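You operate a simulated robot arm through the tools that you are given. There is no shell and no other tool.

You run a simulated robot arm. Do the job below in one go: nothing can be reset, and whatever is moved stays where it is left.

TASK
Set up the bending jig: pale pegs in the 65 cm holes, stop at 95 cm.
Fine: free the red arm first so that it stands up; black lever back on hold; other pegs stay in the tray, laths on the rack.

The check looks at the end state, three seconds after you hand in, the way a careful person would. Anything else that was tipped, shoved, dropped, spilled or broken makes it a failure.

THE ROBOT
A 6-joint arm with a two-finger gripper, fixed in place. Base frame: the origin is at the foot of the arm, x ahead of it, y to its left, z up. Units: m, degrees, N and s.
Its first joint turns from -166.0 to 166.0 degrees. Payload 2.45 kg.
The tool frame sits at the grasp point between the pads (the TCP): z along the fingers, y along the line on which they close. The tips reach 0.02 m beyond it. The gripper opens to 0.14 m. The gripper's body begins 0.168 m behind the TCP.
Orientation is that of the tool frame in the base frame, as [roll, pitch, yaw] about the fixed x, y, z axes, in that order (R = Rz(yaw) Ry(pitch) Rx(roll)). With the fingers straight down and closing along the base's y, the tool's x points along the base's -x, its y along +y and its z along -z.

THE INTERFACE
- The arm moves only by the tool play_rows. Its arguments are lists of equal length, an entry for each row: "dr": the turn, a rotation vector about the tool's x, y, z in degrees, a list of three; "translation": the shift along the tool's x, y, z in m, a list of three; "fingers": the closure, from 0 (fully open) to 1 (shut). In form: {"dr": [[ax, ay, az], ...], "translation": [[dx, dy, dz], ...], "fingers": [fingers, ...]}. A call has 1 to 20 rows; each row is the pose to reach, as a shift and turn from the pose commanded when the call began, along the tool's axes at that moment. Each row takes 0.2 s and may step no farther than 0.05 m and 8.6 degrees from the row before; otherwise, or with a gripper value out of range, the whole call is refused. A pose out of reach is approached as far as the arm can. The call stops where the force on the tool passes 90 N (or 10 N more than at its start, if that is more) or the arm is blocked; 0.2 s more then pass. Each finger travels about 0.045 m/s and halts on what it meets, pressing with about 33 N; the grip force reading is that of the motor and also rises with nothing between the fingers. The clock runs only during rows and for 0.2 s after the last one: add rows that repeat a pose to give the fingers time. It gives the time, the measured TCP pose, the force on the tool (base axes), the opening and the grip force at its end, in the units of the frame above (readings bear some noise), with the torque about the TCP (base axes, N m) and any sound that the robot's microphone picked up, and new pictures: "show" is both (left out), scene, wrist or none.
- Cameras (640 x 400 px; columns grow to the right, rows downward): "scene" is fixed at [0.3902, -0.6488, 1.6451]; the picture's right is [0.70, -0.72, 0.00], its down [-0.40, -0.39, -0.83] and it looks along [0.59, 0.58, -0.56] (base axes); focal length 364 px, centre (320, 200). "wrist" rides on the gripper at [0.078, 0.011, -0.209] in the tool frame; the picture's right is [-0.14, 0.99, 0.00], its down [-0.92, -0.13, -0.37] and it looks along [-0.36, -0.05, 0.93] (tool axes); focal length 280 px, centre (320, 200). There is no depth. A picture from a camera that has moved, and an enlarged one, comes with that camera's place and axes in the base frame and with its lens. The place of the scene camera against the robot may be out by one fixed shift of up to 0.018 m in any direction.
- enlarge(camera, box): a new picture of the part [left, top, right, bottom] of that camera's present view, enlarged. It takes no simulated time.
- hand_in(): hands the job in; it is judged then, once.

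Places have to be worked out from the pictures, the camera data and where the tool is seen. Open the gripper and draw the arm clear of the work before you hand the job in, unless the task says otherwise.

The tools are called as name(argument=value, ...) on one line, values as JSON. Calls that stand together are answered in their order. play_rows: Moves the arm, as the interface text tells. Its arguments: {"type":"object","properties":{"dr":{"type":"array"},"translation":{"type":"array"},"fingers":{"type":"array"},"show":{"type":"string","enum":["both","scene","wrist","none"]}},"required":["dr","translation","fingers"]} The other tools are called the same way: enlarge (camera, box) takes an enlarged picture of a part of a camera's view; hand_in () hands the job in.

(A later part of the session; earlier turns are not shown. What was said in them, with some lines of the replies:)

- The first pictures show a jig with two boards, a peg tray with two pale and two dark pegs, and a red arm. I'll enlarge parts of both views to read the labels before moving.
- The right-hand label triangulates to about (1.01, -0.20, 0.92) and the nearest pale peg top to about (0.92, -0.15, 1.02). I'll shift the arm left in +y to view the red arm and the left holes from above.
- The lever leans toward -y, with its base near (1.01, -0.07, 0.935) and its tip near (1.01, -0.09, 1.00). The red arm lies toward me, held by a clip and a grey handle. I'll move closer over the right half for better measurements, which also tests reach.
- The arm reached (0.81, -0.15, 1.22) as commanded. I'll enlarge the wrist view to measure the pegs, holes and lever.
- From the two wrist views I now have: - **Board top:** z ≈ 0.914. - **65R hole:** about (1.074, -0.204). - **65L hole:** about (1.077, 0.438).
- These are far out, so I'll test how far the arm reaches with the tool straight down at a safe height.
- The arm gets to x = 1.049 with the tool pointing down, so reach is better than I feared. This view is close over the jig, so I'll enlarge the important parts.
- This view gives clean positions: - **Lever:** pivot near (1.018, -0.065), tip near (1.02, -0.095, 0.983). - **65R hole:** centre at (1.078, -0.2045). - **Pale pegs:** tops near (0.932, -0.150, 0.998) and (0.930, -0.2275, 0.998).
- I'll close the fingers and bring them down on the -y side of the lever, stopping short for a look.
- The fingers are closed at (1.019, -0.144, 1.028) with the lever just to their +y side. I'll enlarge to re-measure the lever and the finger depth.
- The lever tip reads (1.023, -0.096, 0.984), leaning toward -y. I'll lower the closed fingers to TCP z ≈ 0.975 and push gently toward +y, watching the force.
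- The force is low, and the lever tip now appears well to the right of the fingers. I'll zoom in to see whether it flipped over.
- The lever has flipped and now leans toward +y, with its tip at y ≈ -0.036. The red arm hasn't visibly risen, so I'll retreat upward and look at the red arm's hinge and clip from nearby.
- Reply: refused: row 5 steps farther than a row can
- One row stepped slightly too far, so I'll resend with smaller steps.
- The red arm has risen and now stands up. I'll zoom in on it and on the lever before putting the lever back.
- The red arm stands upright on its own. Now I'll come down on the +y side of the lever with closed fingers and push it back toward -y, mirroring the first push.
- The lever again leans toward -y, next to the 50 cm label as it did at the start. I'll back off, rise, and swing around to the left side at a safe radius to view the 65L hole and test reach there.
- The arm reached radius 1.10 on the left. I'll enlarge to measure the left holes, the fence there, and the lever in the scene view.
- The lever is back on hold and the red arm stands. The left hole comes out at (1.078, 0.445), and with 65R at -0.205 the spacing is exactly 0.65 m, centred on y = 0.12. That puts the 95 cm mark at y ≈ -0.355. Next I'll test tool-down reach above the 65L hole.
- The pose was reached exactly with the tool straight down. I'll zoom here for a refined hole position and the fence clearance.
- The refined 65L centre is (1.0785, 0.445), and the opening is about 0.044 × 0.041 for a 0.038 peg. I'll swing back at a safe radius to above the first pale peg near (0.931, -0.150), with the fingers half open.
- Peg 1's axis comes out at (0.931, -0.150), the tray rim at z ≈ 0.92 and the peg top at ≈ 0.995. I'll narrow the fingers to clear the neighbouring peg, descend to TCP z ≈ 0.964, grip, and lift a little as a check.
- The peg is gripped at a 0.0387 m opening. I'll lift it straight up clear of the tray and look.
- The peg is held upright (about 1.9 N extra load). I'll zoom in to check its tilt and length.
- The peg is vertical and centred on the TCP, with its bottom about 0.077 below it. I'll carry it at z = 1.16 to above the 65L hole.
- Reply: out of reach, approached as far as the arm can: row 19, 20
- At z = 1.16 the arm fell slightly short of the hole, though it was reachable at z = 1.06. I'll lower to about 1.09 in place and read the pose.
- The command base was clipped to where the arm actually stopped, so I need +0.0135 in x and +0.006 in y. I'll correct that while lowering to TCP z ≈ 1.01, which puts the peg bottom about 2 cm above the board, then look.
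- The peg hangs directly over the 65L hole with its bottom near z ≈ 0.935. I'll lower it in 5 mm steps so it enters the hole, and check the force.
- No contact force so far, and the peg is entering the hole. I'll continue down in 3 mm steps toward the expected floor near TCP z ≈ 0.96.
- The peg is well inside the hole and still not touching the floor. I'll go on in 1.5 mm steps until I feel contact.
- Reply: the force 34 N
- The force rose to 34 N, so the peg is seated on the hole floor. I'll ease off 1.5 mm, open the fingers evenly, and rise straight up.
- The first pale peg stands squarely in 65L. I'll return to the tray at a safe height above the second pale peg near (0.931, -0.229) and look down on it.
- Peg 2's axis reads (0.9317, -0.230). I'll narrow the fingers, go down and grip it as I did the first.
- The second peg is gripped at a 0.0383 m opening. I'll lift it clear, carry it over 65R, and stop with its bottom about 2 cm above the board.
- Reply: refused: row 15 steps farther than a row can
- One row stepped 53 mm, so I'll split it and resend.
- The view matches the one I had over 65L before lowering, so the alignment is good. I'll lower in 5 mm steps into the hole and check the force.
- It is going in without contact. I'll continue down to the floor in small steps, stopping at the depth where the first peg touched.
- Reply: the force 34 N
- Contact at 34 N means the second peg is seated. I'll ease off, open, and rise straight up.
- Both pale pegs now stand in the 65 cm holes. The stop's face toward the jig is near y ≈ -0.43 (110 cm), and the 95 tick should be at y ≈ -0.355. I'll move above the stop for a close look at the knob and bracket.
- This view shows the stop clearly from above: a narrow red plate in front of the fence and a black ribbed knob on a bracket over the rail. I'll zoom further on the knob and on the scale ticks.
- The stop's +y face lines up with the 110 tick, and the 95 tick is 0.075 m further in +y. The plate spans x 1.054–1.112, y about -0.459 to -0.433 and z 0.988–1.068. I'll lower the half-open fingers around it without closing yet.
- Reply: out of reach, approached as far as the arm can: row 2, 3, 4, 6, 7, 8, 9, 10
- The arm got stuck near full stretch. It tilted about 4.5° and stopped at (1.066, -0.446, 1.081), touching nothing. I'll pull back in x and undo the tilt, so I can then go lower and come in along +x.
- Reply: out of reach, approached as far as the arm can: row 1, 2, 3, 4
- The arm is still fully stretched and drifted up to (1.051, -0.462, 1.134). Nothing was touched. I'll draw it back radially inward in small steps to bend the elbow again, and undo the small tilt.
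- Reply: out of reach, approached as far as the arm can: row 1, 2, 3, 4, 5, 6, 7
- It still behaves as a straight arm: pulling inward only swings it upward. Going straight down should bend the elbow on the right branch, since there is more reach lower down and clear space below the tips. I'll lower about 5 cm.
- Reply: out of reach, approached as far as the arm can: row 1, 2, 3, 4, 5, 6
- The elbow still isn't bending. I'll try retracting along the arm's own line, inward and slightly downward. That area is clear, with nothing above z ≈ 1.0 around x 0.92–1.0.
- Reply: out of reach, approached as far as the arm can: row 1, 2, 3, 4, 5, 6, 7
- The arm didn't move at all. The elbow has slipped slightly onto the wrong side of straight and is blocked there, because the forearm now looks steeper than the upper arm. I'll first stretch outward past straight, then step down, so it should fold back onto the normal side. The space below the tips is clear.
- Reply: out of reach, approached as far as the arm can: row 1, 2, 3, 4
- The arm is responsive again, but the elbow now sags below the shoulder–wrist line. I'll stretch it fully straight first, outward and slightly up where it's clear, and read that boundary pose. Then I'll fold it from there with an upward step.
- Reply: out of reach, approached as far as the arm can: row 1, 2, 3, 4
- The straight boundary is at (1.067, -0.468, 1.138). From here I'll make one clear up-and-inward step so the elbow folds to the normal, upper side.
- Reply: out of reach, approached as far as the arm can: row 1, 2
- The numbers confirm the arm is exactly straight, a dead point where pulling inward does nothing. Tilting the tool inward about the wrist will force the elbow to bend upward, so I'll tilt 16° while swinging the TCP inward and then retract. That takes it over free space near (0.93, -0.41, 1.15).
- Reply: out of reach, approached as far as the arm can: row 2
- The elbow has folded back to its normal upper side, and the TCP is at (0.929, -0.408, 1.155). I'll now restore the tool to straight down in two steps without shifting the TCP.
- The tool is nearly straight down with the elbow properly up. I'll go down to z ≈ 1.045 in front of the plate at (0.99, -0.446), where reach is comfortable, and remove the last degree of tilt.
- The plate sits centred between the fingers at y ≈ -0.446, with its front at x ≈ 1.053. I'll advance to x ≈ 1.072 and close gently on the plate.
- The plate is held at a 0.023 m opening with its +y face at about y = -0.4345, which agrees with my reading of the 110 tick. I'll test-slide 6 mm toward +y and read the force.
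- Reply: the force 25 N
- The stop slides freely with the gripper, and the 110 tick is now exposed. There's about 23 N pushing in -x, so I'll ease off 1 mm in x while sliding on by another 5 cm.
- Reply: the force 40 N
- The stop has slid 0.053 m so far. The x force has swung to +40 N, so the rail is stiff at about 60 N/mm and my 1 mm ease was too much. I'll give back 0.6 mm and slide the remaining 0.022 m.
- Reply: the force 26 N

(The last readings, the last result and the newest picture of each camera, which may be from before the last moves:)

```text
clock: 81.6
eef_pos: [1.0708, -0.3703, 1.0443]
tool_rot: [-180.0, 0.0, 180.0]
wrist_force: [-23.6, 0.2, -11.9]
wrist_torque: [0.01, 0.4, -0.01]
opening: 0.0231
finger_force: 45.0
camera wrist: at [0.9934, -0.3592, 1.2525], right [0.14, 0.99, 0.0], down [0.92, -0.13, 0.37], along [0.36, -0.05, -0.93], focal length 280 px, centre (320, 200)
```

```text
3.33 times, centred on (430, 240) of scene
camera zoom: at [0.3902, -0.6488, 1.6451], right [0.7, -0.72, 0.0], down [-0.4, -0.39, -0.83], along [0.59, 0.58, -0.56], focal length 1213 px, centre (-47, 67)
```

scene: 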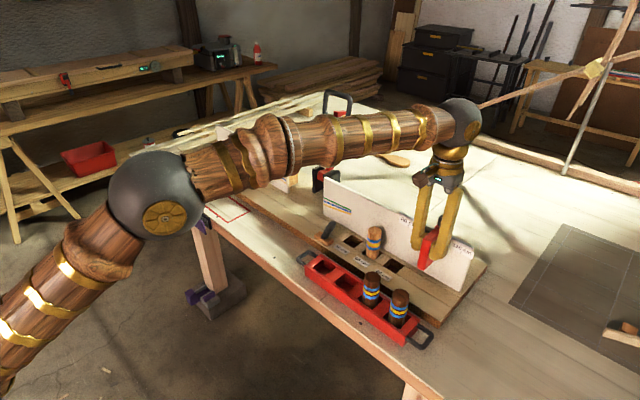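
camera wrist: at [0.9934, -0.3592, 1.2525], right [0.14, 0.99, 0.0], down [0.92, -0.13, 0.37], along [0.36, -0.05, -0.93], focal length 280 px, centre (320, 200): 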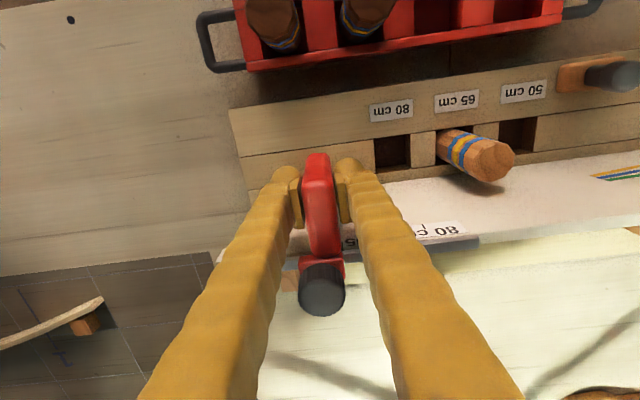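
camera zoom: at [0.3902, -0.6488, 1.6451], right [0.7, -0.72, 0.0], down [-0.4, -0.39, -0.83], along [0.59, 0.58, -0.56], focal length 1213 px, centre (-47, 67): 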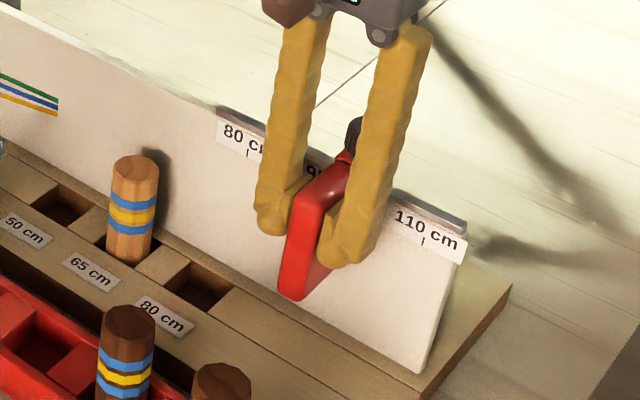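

The stop has now been moved 0.075 m in total. I'll relieve the x force slightly, open the fingers, and withdraw toward -x and up for a clear look at the tick.

play_rows(dr=[[0, 0, 0], [0, 0, 0], [0, 0, 0], [0, 0, 0], [0, 0, 0], [0, 0, 0], [0, 0, 0], [0, 0, 0], [0, 0, 0], [0, 0, 0], [0, 0, 0], [0, 0, 0]], translation=[[0.0004, 0, 0], [0.0004, 0, 0], [0.0004, 0, 0], [0.0004, 0, 0], [0.0004, 0, 0], [0.02, 0, 0], [0.04, 0, 0], [0.06, 0, -0.01], [0.07, 0, -0.04], [0.07, 0, -0.08], [0.06, 0, -0.11], [0.06, 0, -0.11]], fingers=[1, 0.5, 0.5, 0.5, 0.5, 0.5, 0.5, 0.5, 0.5, 0, 0, 0])

enlarge(camera="wrist", box=[270, 150, 420, 280])

enlarge(camera="scene", box=[390, 200, 490, 300])

```text
clock: 84.2
eef_pos: [1.0123, -0.3692, 1.1533]
tool_rot: [-179.9, 0.2, 180.0]
wrist_force: [0.4, 0.0, 0.5]
wrist_torque: [-0.03, -0.02, 0.0]
opening: 0.1397
finger_force: 0.4
camera wrist: at [0.9335, -0.3585, 1.3611], right [0.14, 0.99, 0.0], down [0.92, -0.13, 0.37], along [0.37, -0.05, -0.93], focal length 280 px, centre (320, 200)
```

scene: 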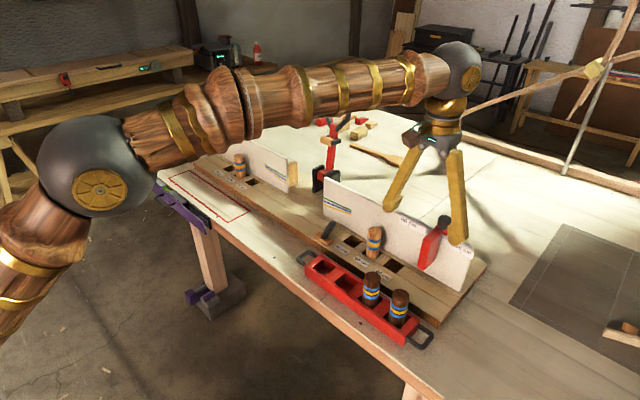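
wrist: 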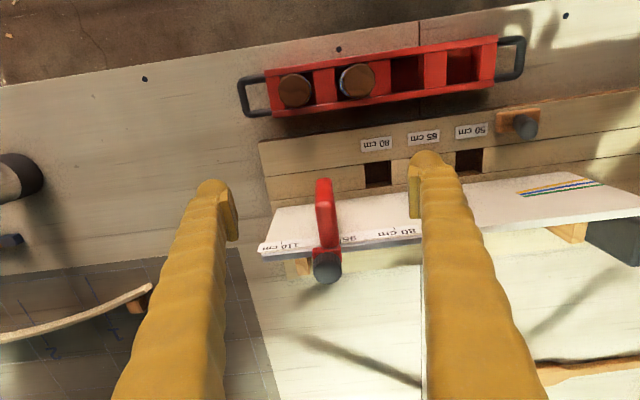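

```text
3.08 times, centred on (345, 215) of wrist
camera zoom: at [0.9335, -0.3585, 1.3611], right [0.14, 0.99, 0.0], down [0.92, -0.13, 0.37], along [0.37, -0.05, -0.93], focal length 863 px, centre (243, 154)
```

zoom: 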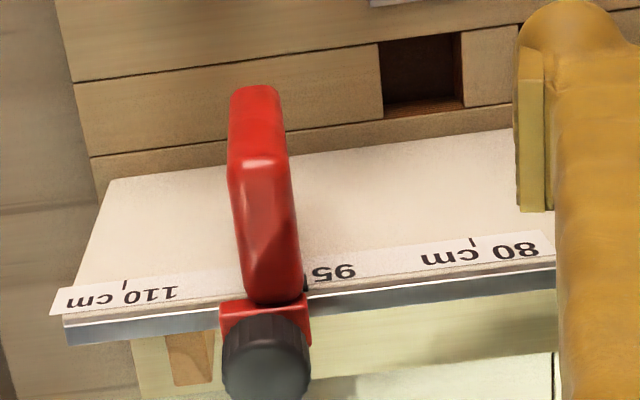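

```text
4.00 times, centred on (440, 250) of scene
camera zoom: at [0.3902, -0.6488, 1.6451], right [0.7, -0.72, 0.0], down [-0.4, -0.39, -0.83], along [0.59, 0.58, -0.56], focal length 1456 px, centre (-160, 0)
```

zoom: 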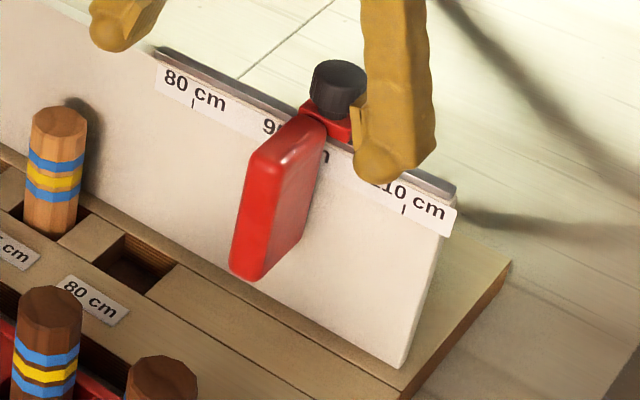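

The stop now stands by the 95 label, with the 110 and 80 ticks visible on either side. I'll zoom further into the plate edge at the tick.

enlarge(camera="wrist", box=[315, 215, 375, 260])

enlarge(camera="wrist", box=[255, 200, 405, 280])

enlarge(camera="scene", box=[420, 210, 470, 260])

```text
8.89 times, centred on (345, 238) of wrist
camera zoom: at [0.9335, -0.3585, 1.3611], right [0.14, 0.99, 0.0], down [0.92, -0.13, 0.37], along [0.37, -0.05, -0.93], focal length 2492 px, centre (98, -133)
```

zoom: 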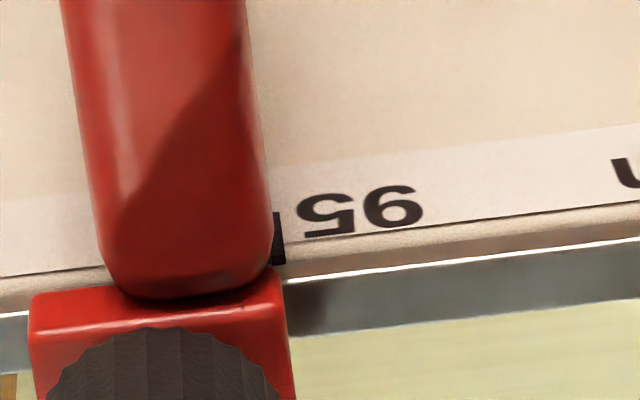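

```text
4.27 times, centred on (330, 240) of wrist
camera zoom: at [0.9335, -0.3585, 1.3611], right [0.14, 0.99, 0.0], down [0.92, -0.13, 0.37], along [0.37, -0.05, -0.93], focal length 1196 px, centre (277, 29)
```

zoom: 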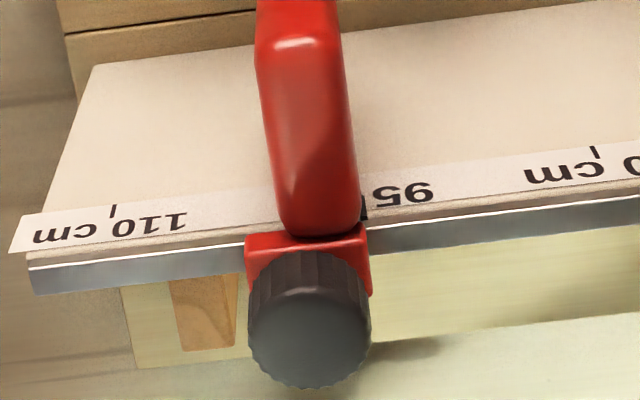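

```text
8.00 times, centred on (445, 235) of scene
camera zoom: at [0.3902, -0.6488, 1.6451], right [0.7, -0.72, 0.0], down [-0.4, -0.39, -0.83], along [0.59, 0.58, -0.56], focal length 2912 px, centre (-680, -80)
```

zoom: 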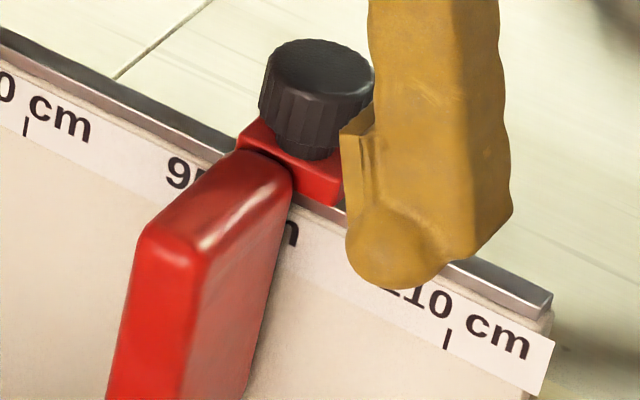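

The plate's +y face sits within about 1 mm of where the 95 tick must be, midway between the 80 and 110 ticks, and the tick is just hidden at its edge. I'll look from further to the +y side so the face, tick and small black pointer are seen directly.

play_rows(dr=[[0, 0, 0], [0, 0, 0], [0, 0, 0], [0, 0, 0]], translation=[[-0.005, 0.03, 0.01], [-0.01, 0.06, 0.02], [-0.02, 0.1, 0.03], [-0.02, 0.1, 0.03]], fingers=[0, 0, 0, 0])

enlarge(camera="wrist", box=[180, 170, 330, 270])

enlarge(camera="wrist", box=[220, 200, 280, 250])

```text
clock: 85.2
eef_pos: [1.0335, -0.2696, 1.1252]
tool_rot: [-180.0, 0.1, -180.0]
wrist_force: [0.4, 0.1, -0.8]
wrist_torque: [0.0, 0.01, -0.01]
opening: 0.14
finger_force: 0.1
camera wrist: at [0.9556, -0.2591, 1.3325], right [0.14, 0.99, 0.0], down [0.92, -0.13, 0.37], along [0.37, -0.05, -0.93], focal length 280 px, centre (320, 200)
```

scene: 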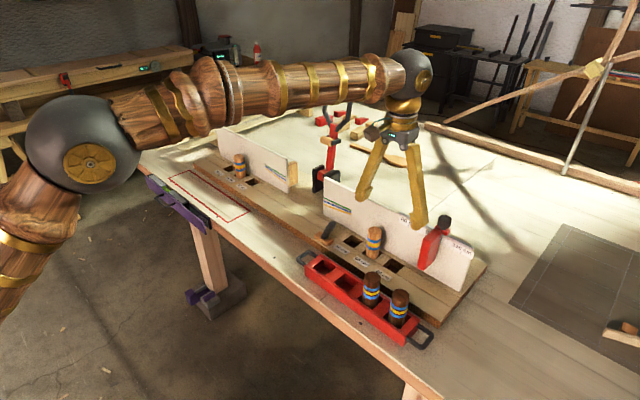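
wrist: 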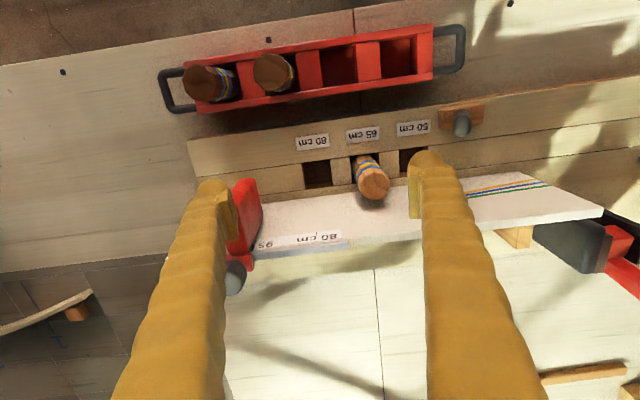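

```text
4.00 times, centred on (255, 220) of wrist
camera zoom: at [0.9556, -0.2591, 1.3325], right [0.14, 0.99, 0.0], down [0.92, -0.13, 0.37], along [0.37, -0.05, -0.93], focal length 1122 px, centre (580, 120)
```

zoom: 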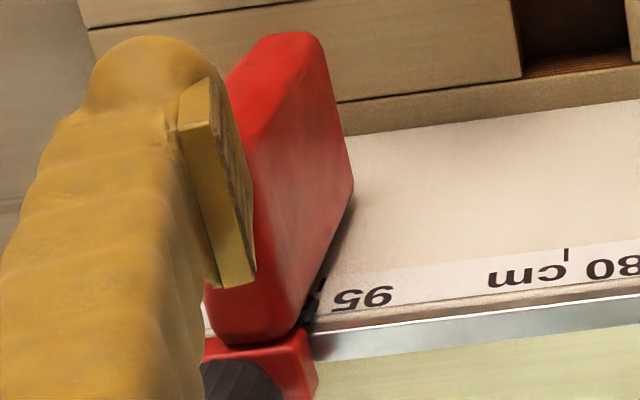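

```text
8.00 times, centred on (250, 225) of wrist
camera zoom: at [0.9556, -0.2591, 1.3325], right [0.14, 0.99, 0.0], down [0.92, -0.13, 0.37], along [0.37, -0.05, -0.93], focal length 2243 px, centre (880, 0)
```

zoom: 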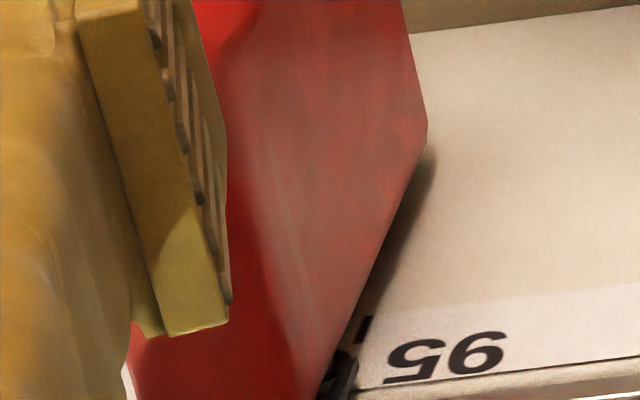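

From this side the 95 tick is visible right at the plate's +y face, with the black pointer just above it. Both compute to y ≈ -0.360, so the stop is on 95 cm. I'll now withdraw the arm inward and up, well clear of the work, for a final check.

play_rows(dr=[[0, 0, 0], [0, 0, 0], [0, 0, 0], [0, 0, 0], [0, 0, 0], [0, 0, 0], [0, 0, 0], [0, 0, 0], [0, 0, 0], [0, 0, 0], [0, 0, 0], [0, 0, 0]], translation=[[0.02, 0, -0.02], [0.045, 0.005, -0.045], [0.075, 0.01, -0.07], [0.105, 0.02, -0.095], [0.14, 0.03, -0.12], [0.175, 0.04, -0.14], [0.21, 0.05, -0.16], [0.245, 0.06, -0.18], [0.28, 0.07, -0.2], [0.315, 0.08, -0.21], [0.345, 0.09, -0.21], [0.345, 0.09, -0.21]], fingers=[0, 0, 0, 0, 0, 0, 0, 0, 0, 0, 0, 0])

enlarge(camera="scene", box=[280, 170, 500, 350])

enlarge(camera="scene", box=[130, 80, 410, 250])

enlarge(camera="wrist", box=[150, 150, 450, 350])

```text
clock: 87.8
eef_pos: [0.6878, -0.1798, 1.3333]
tool_rot: [-180.0, 0.1, 179.9]
wrist_force: [0.6, -1.0, 0.0]
wrist_torque: [0.01, -0.01, -0.04]
opening: 0.1398
finger_force: 0.1
camera wrist: at [0.6091, -0.1692, 1.5414], right [0.14, 0.99, 0.0], down [0.92, -0.13, 0.37], along [0.37, -0.05, -0.93], focal length 280 px, centre (320, 200)
```

scene: 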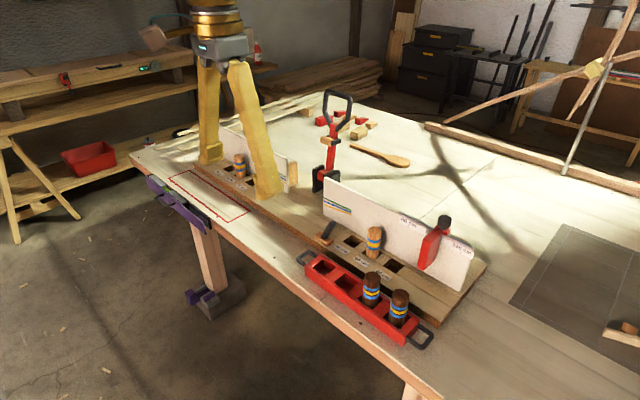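
wrist: 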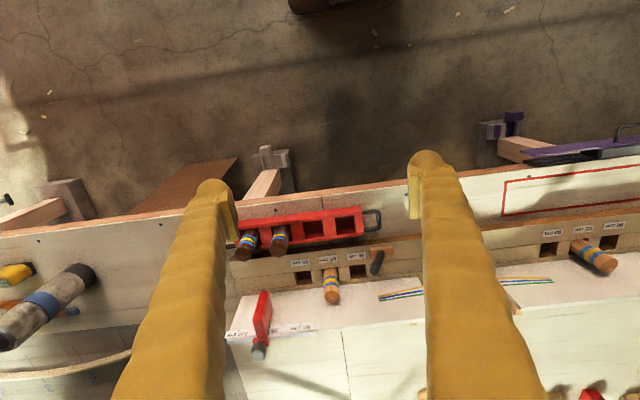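

```text
2.22 times, centred on (390, 260) of scene
camera zoom: at [0.3902, -0.6488, 1.6451], right [0.7, -0.72, 0.0], down [-0.4, -0.39, -0.83], along [0.59, 0.58, -0.56], focal length 809 px, centre (164, 67)
```

zoom: 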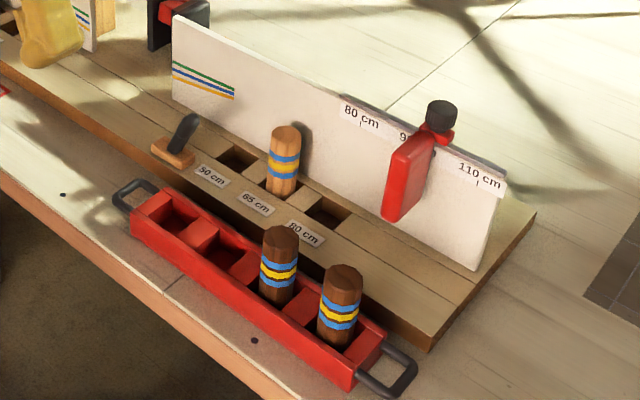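

```text
2.29 times, centred on (270, 165) of scene
camera zoom: at [0.3902, -0.6488, 1.6451], right [0.7, -0.72, 0.0], down [-0.4, -0.39, -0.83], along [0.59, 0.58, -0.56], focal length 832 px, centre (434, 280)
```

zoom: 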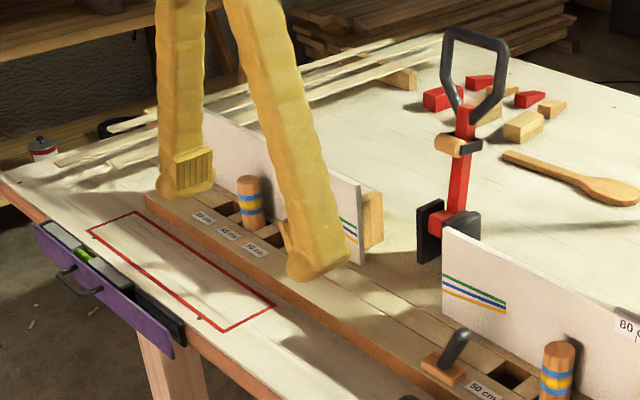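

```text
2.00 times, centred on (300, 250) of wrist
camera zoom: at [0.6091, -0.1692, 1.5414], right [0.14, 0.99, 0.0], down [0.92, -0.13, 0.37], along [0.37, -0.05, -0.93], focal length 561 px, centre (360, 100)
```

zoom: 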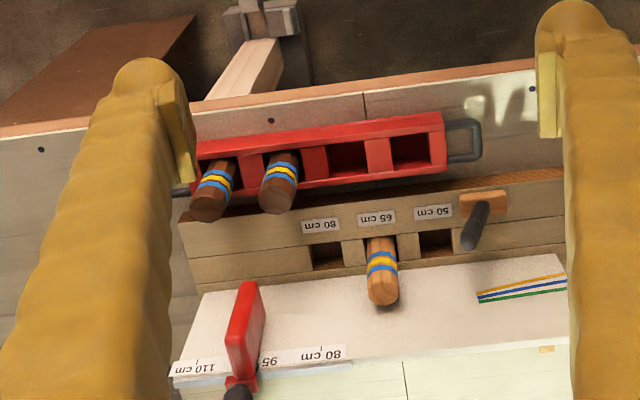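

Everything looks in place. As a last check I'll compare the lever against the starting picture in the same close-up.

enlarge(camera="scene", box=[290, 210, 380, 290])

enlarge(camera="scene", box=[180, 80, 260, 200])

```text
5.00 times, centred on (335, 250) of scene
camera zoom: at [0.3902, -0.6488, 1.6451], right [0.7, -0.72, 0.0], down [-0.4, -0.39, -0.83], along [0.59, 0.58, -0.56], focal length 1820 px, centre (245, -50)
```

zoom: 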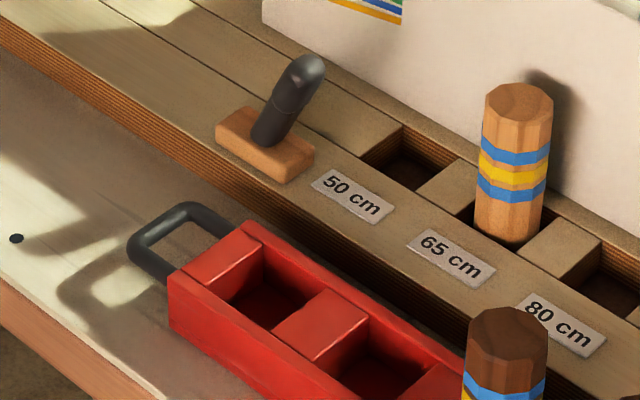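

```text
3.33 times, centred on (220, 140) of scene
camera zoom: at [0.3902, -0.6488, 1.6451], right [0.7, -0.72, 0.0], down [-0.4, -0.39, -0.83], along [0.59, 0.58, -0.56], focal length 1213 px, centre (653, 400)
```

zoom: 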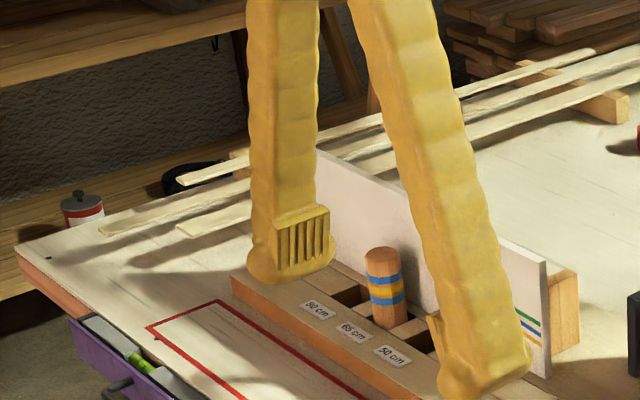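

The final pictures match the task:
- **Lever:** it leans exactly as it did at the start, on hold.
- **Red arm:** it stands up.
- **Pegs:** both pale pegs are in the 65 cm holes, and the dark pegs are still in the tray, which hasn't moved.
- **Stop:** it is at 95 cm.
- **Laths and gripper:** the laths lie on the rack, and the gripper is open and clear of the work.

I'm handing the job in.

hand_in()

```text
The job is handed in.
```

The bending jig is set up and handed in. Here is the end state as the last pictures showed it:

- **Red arm:** I flipped the black lever to free it, and it rose by itself. It is standing.
- **Black lever:** it is back on hold, leaning exactly as it did at the start.
- **Pale pegs:** one is in each 65 cm hole, left and right, pushed down until it touched the bottom.
- **Stop:** I slid it 0.075 m from the 110 mark. Its face lines up with the 95 cm tick to within about 1–2 mm. I did not turn the knob, because the stop slid without loosening it.
- **Everything else:** the two dark pegs are in the tray, the tray has not moved, and the laths are on the rack.

While I was lining up on the stop, the arm stretched fully straight and stuck there for several moves. The force readings stayed near zero, so I don't believe it touched anything before I worked it free.

The gripper is open and well clear of the work.
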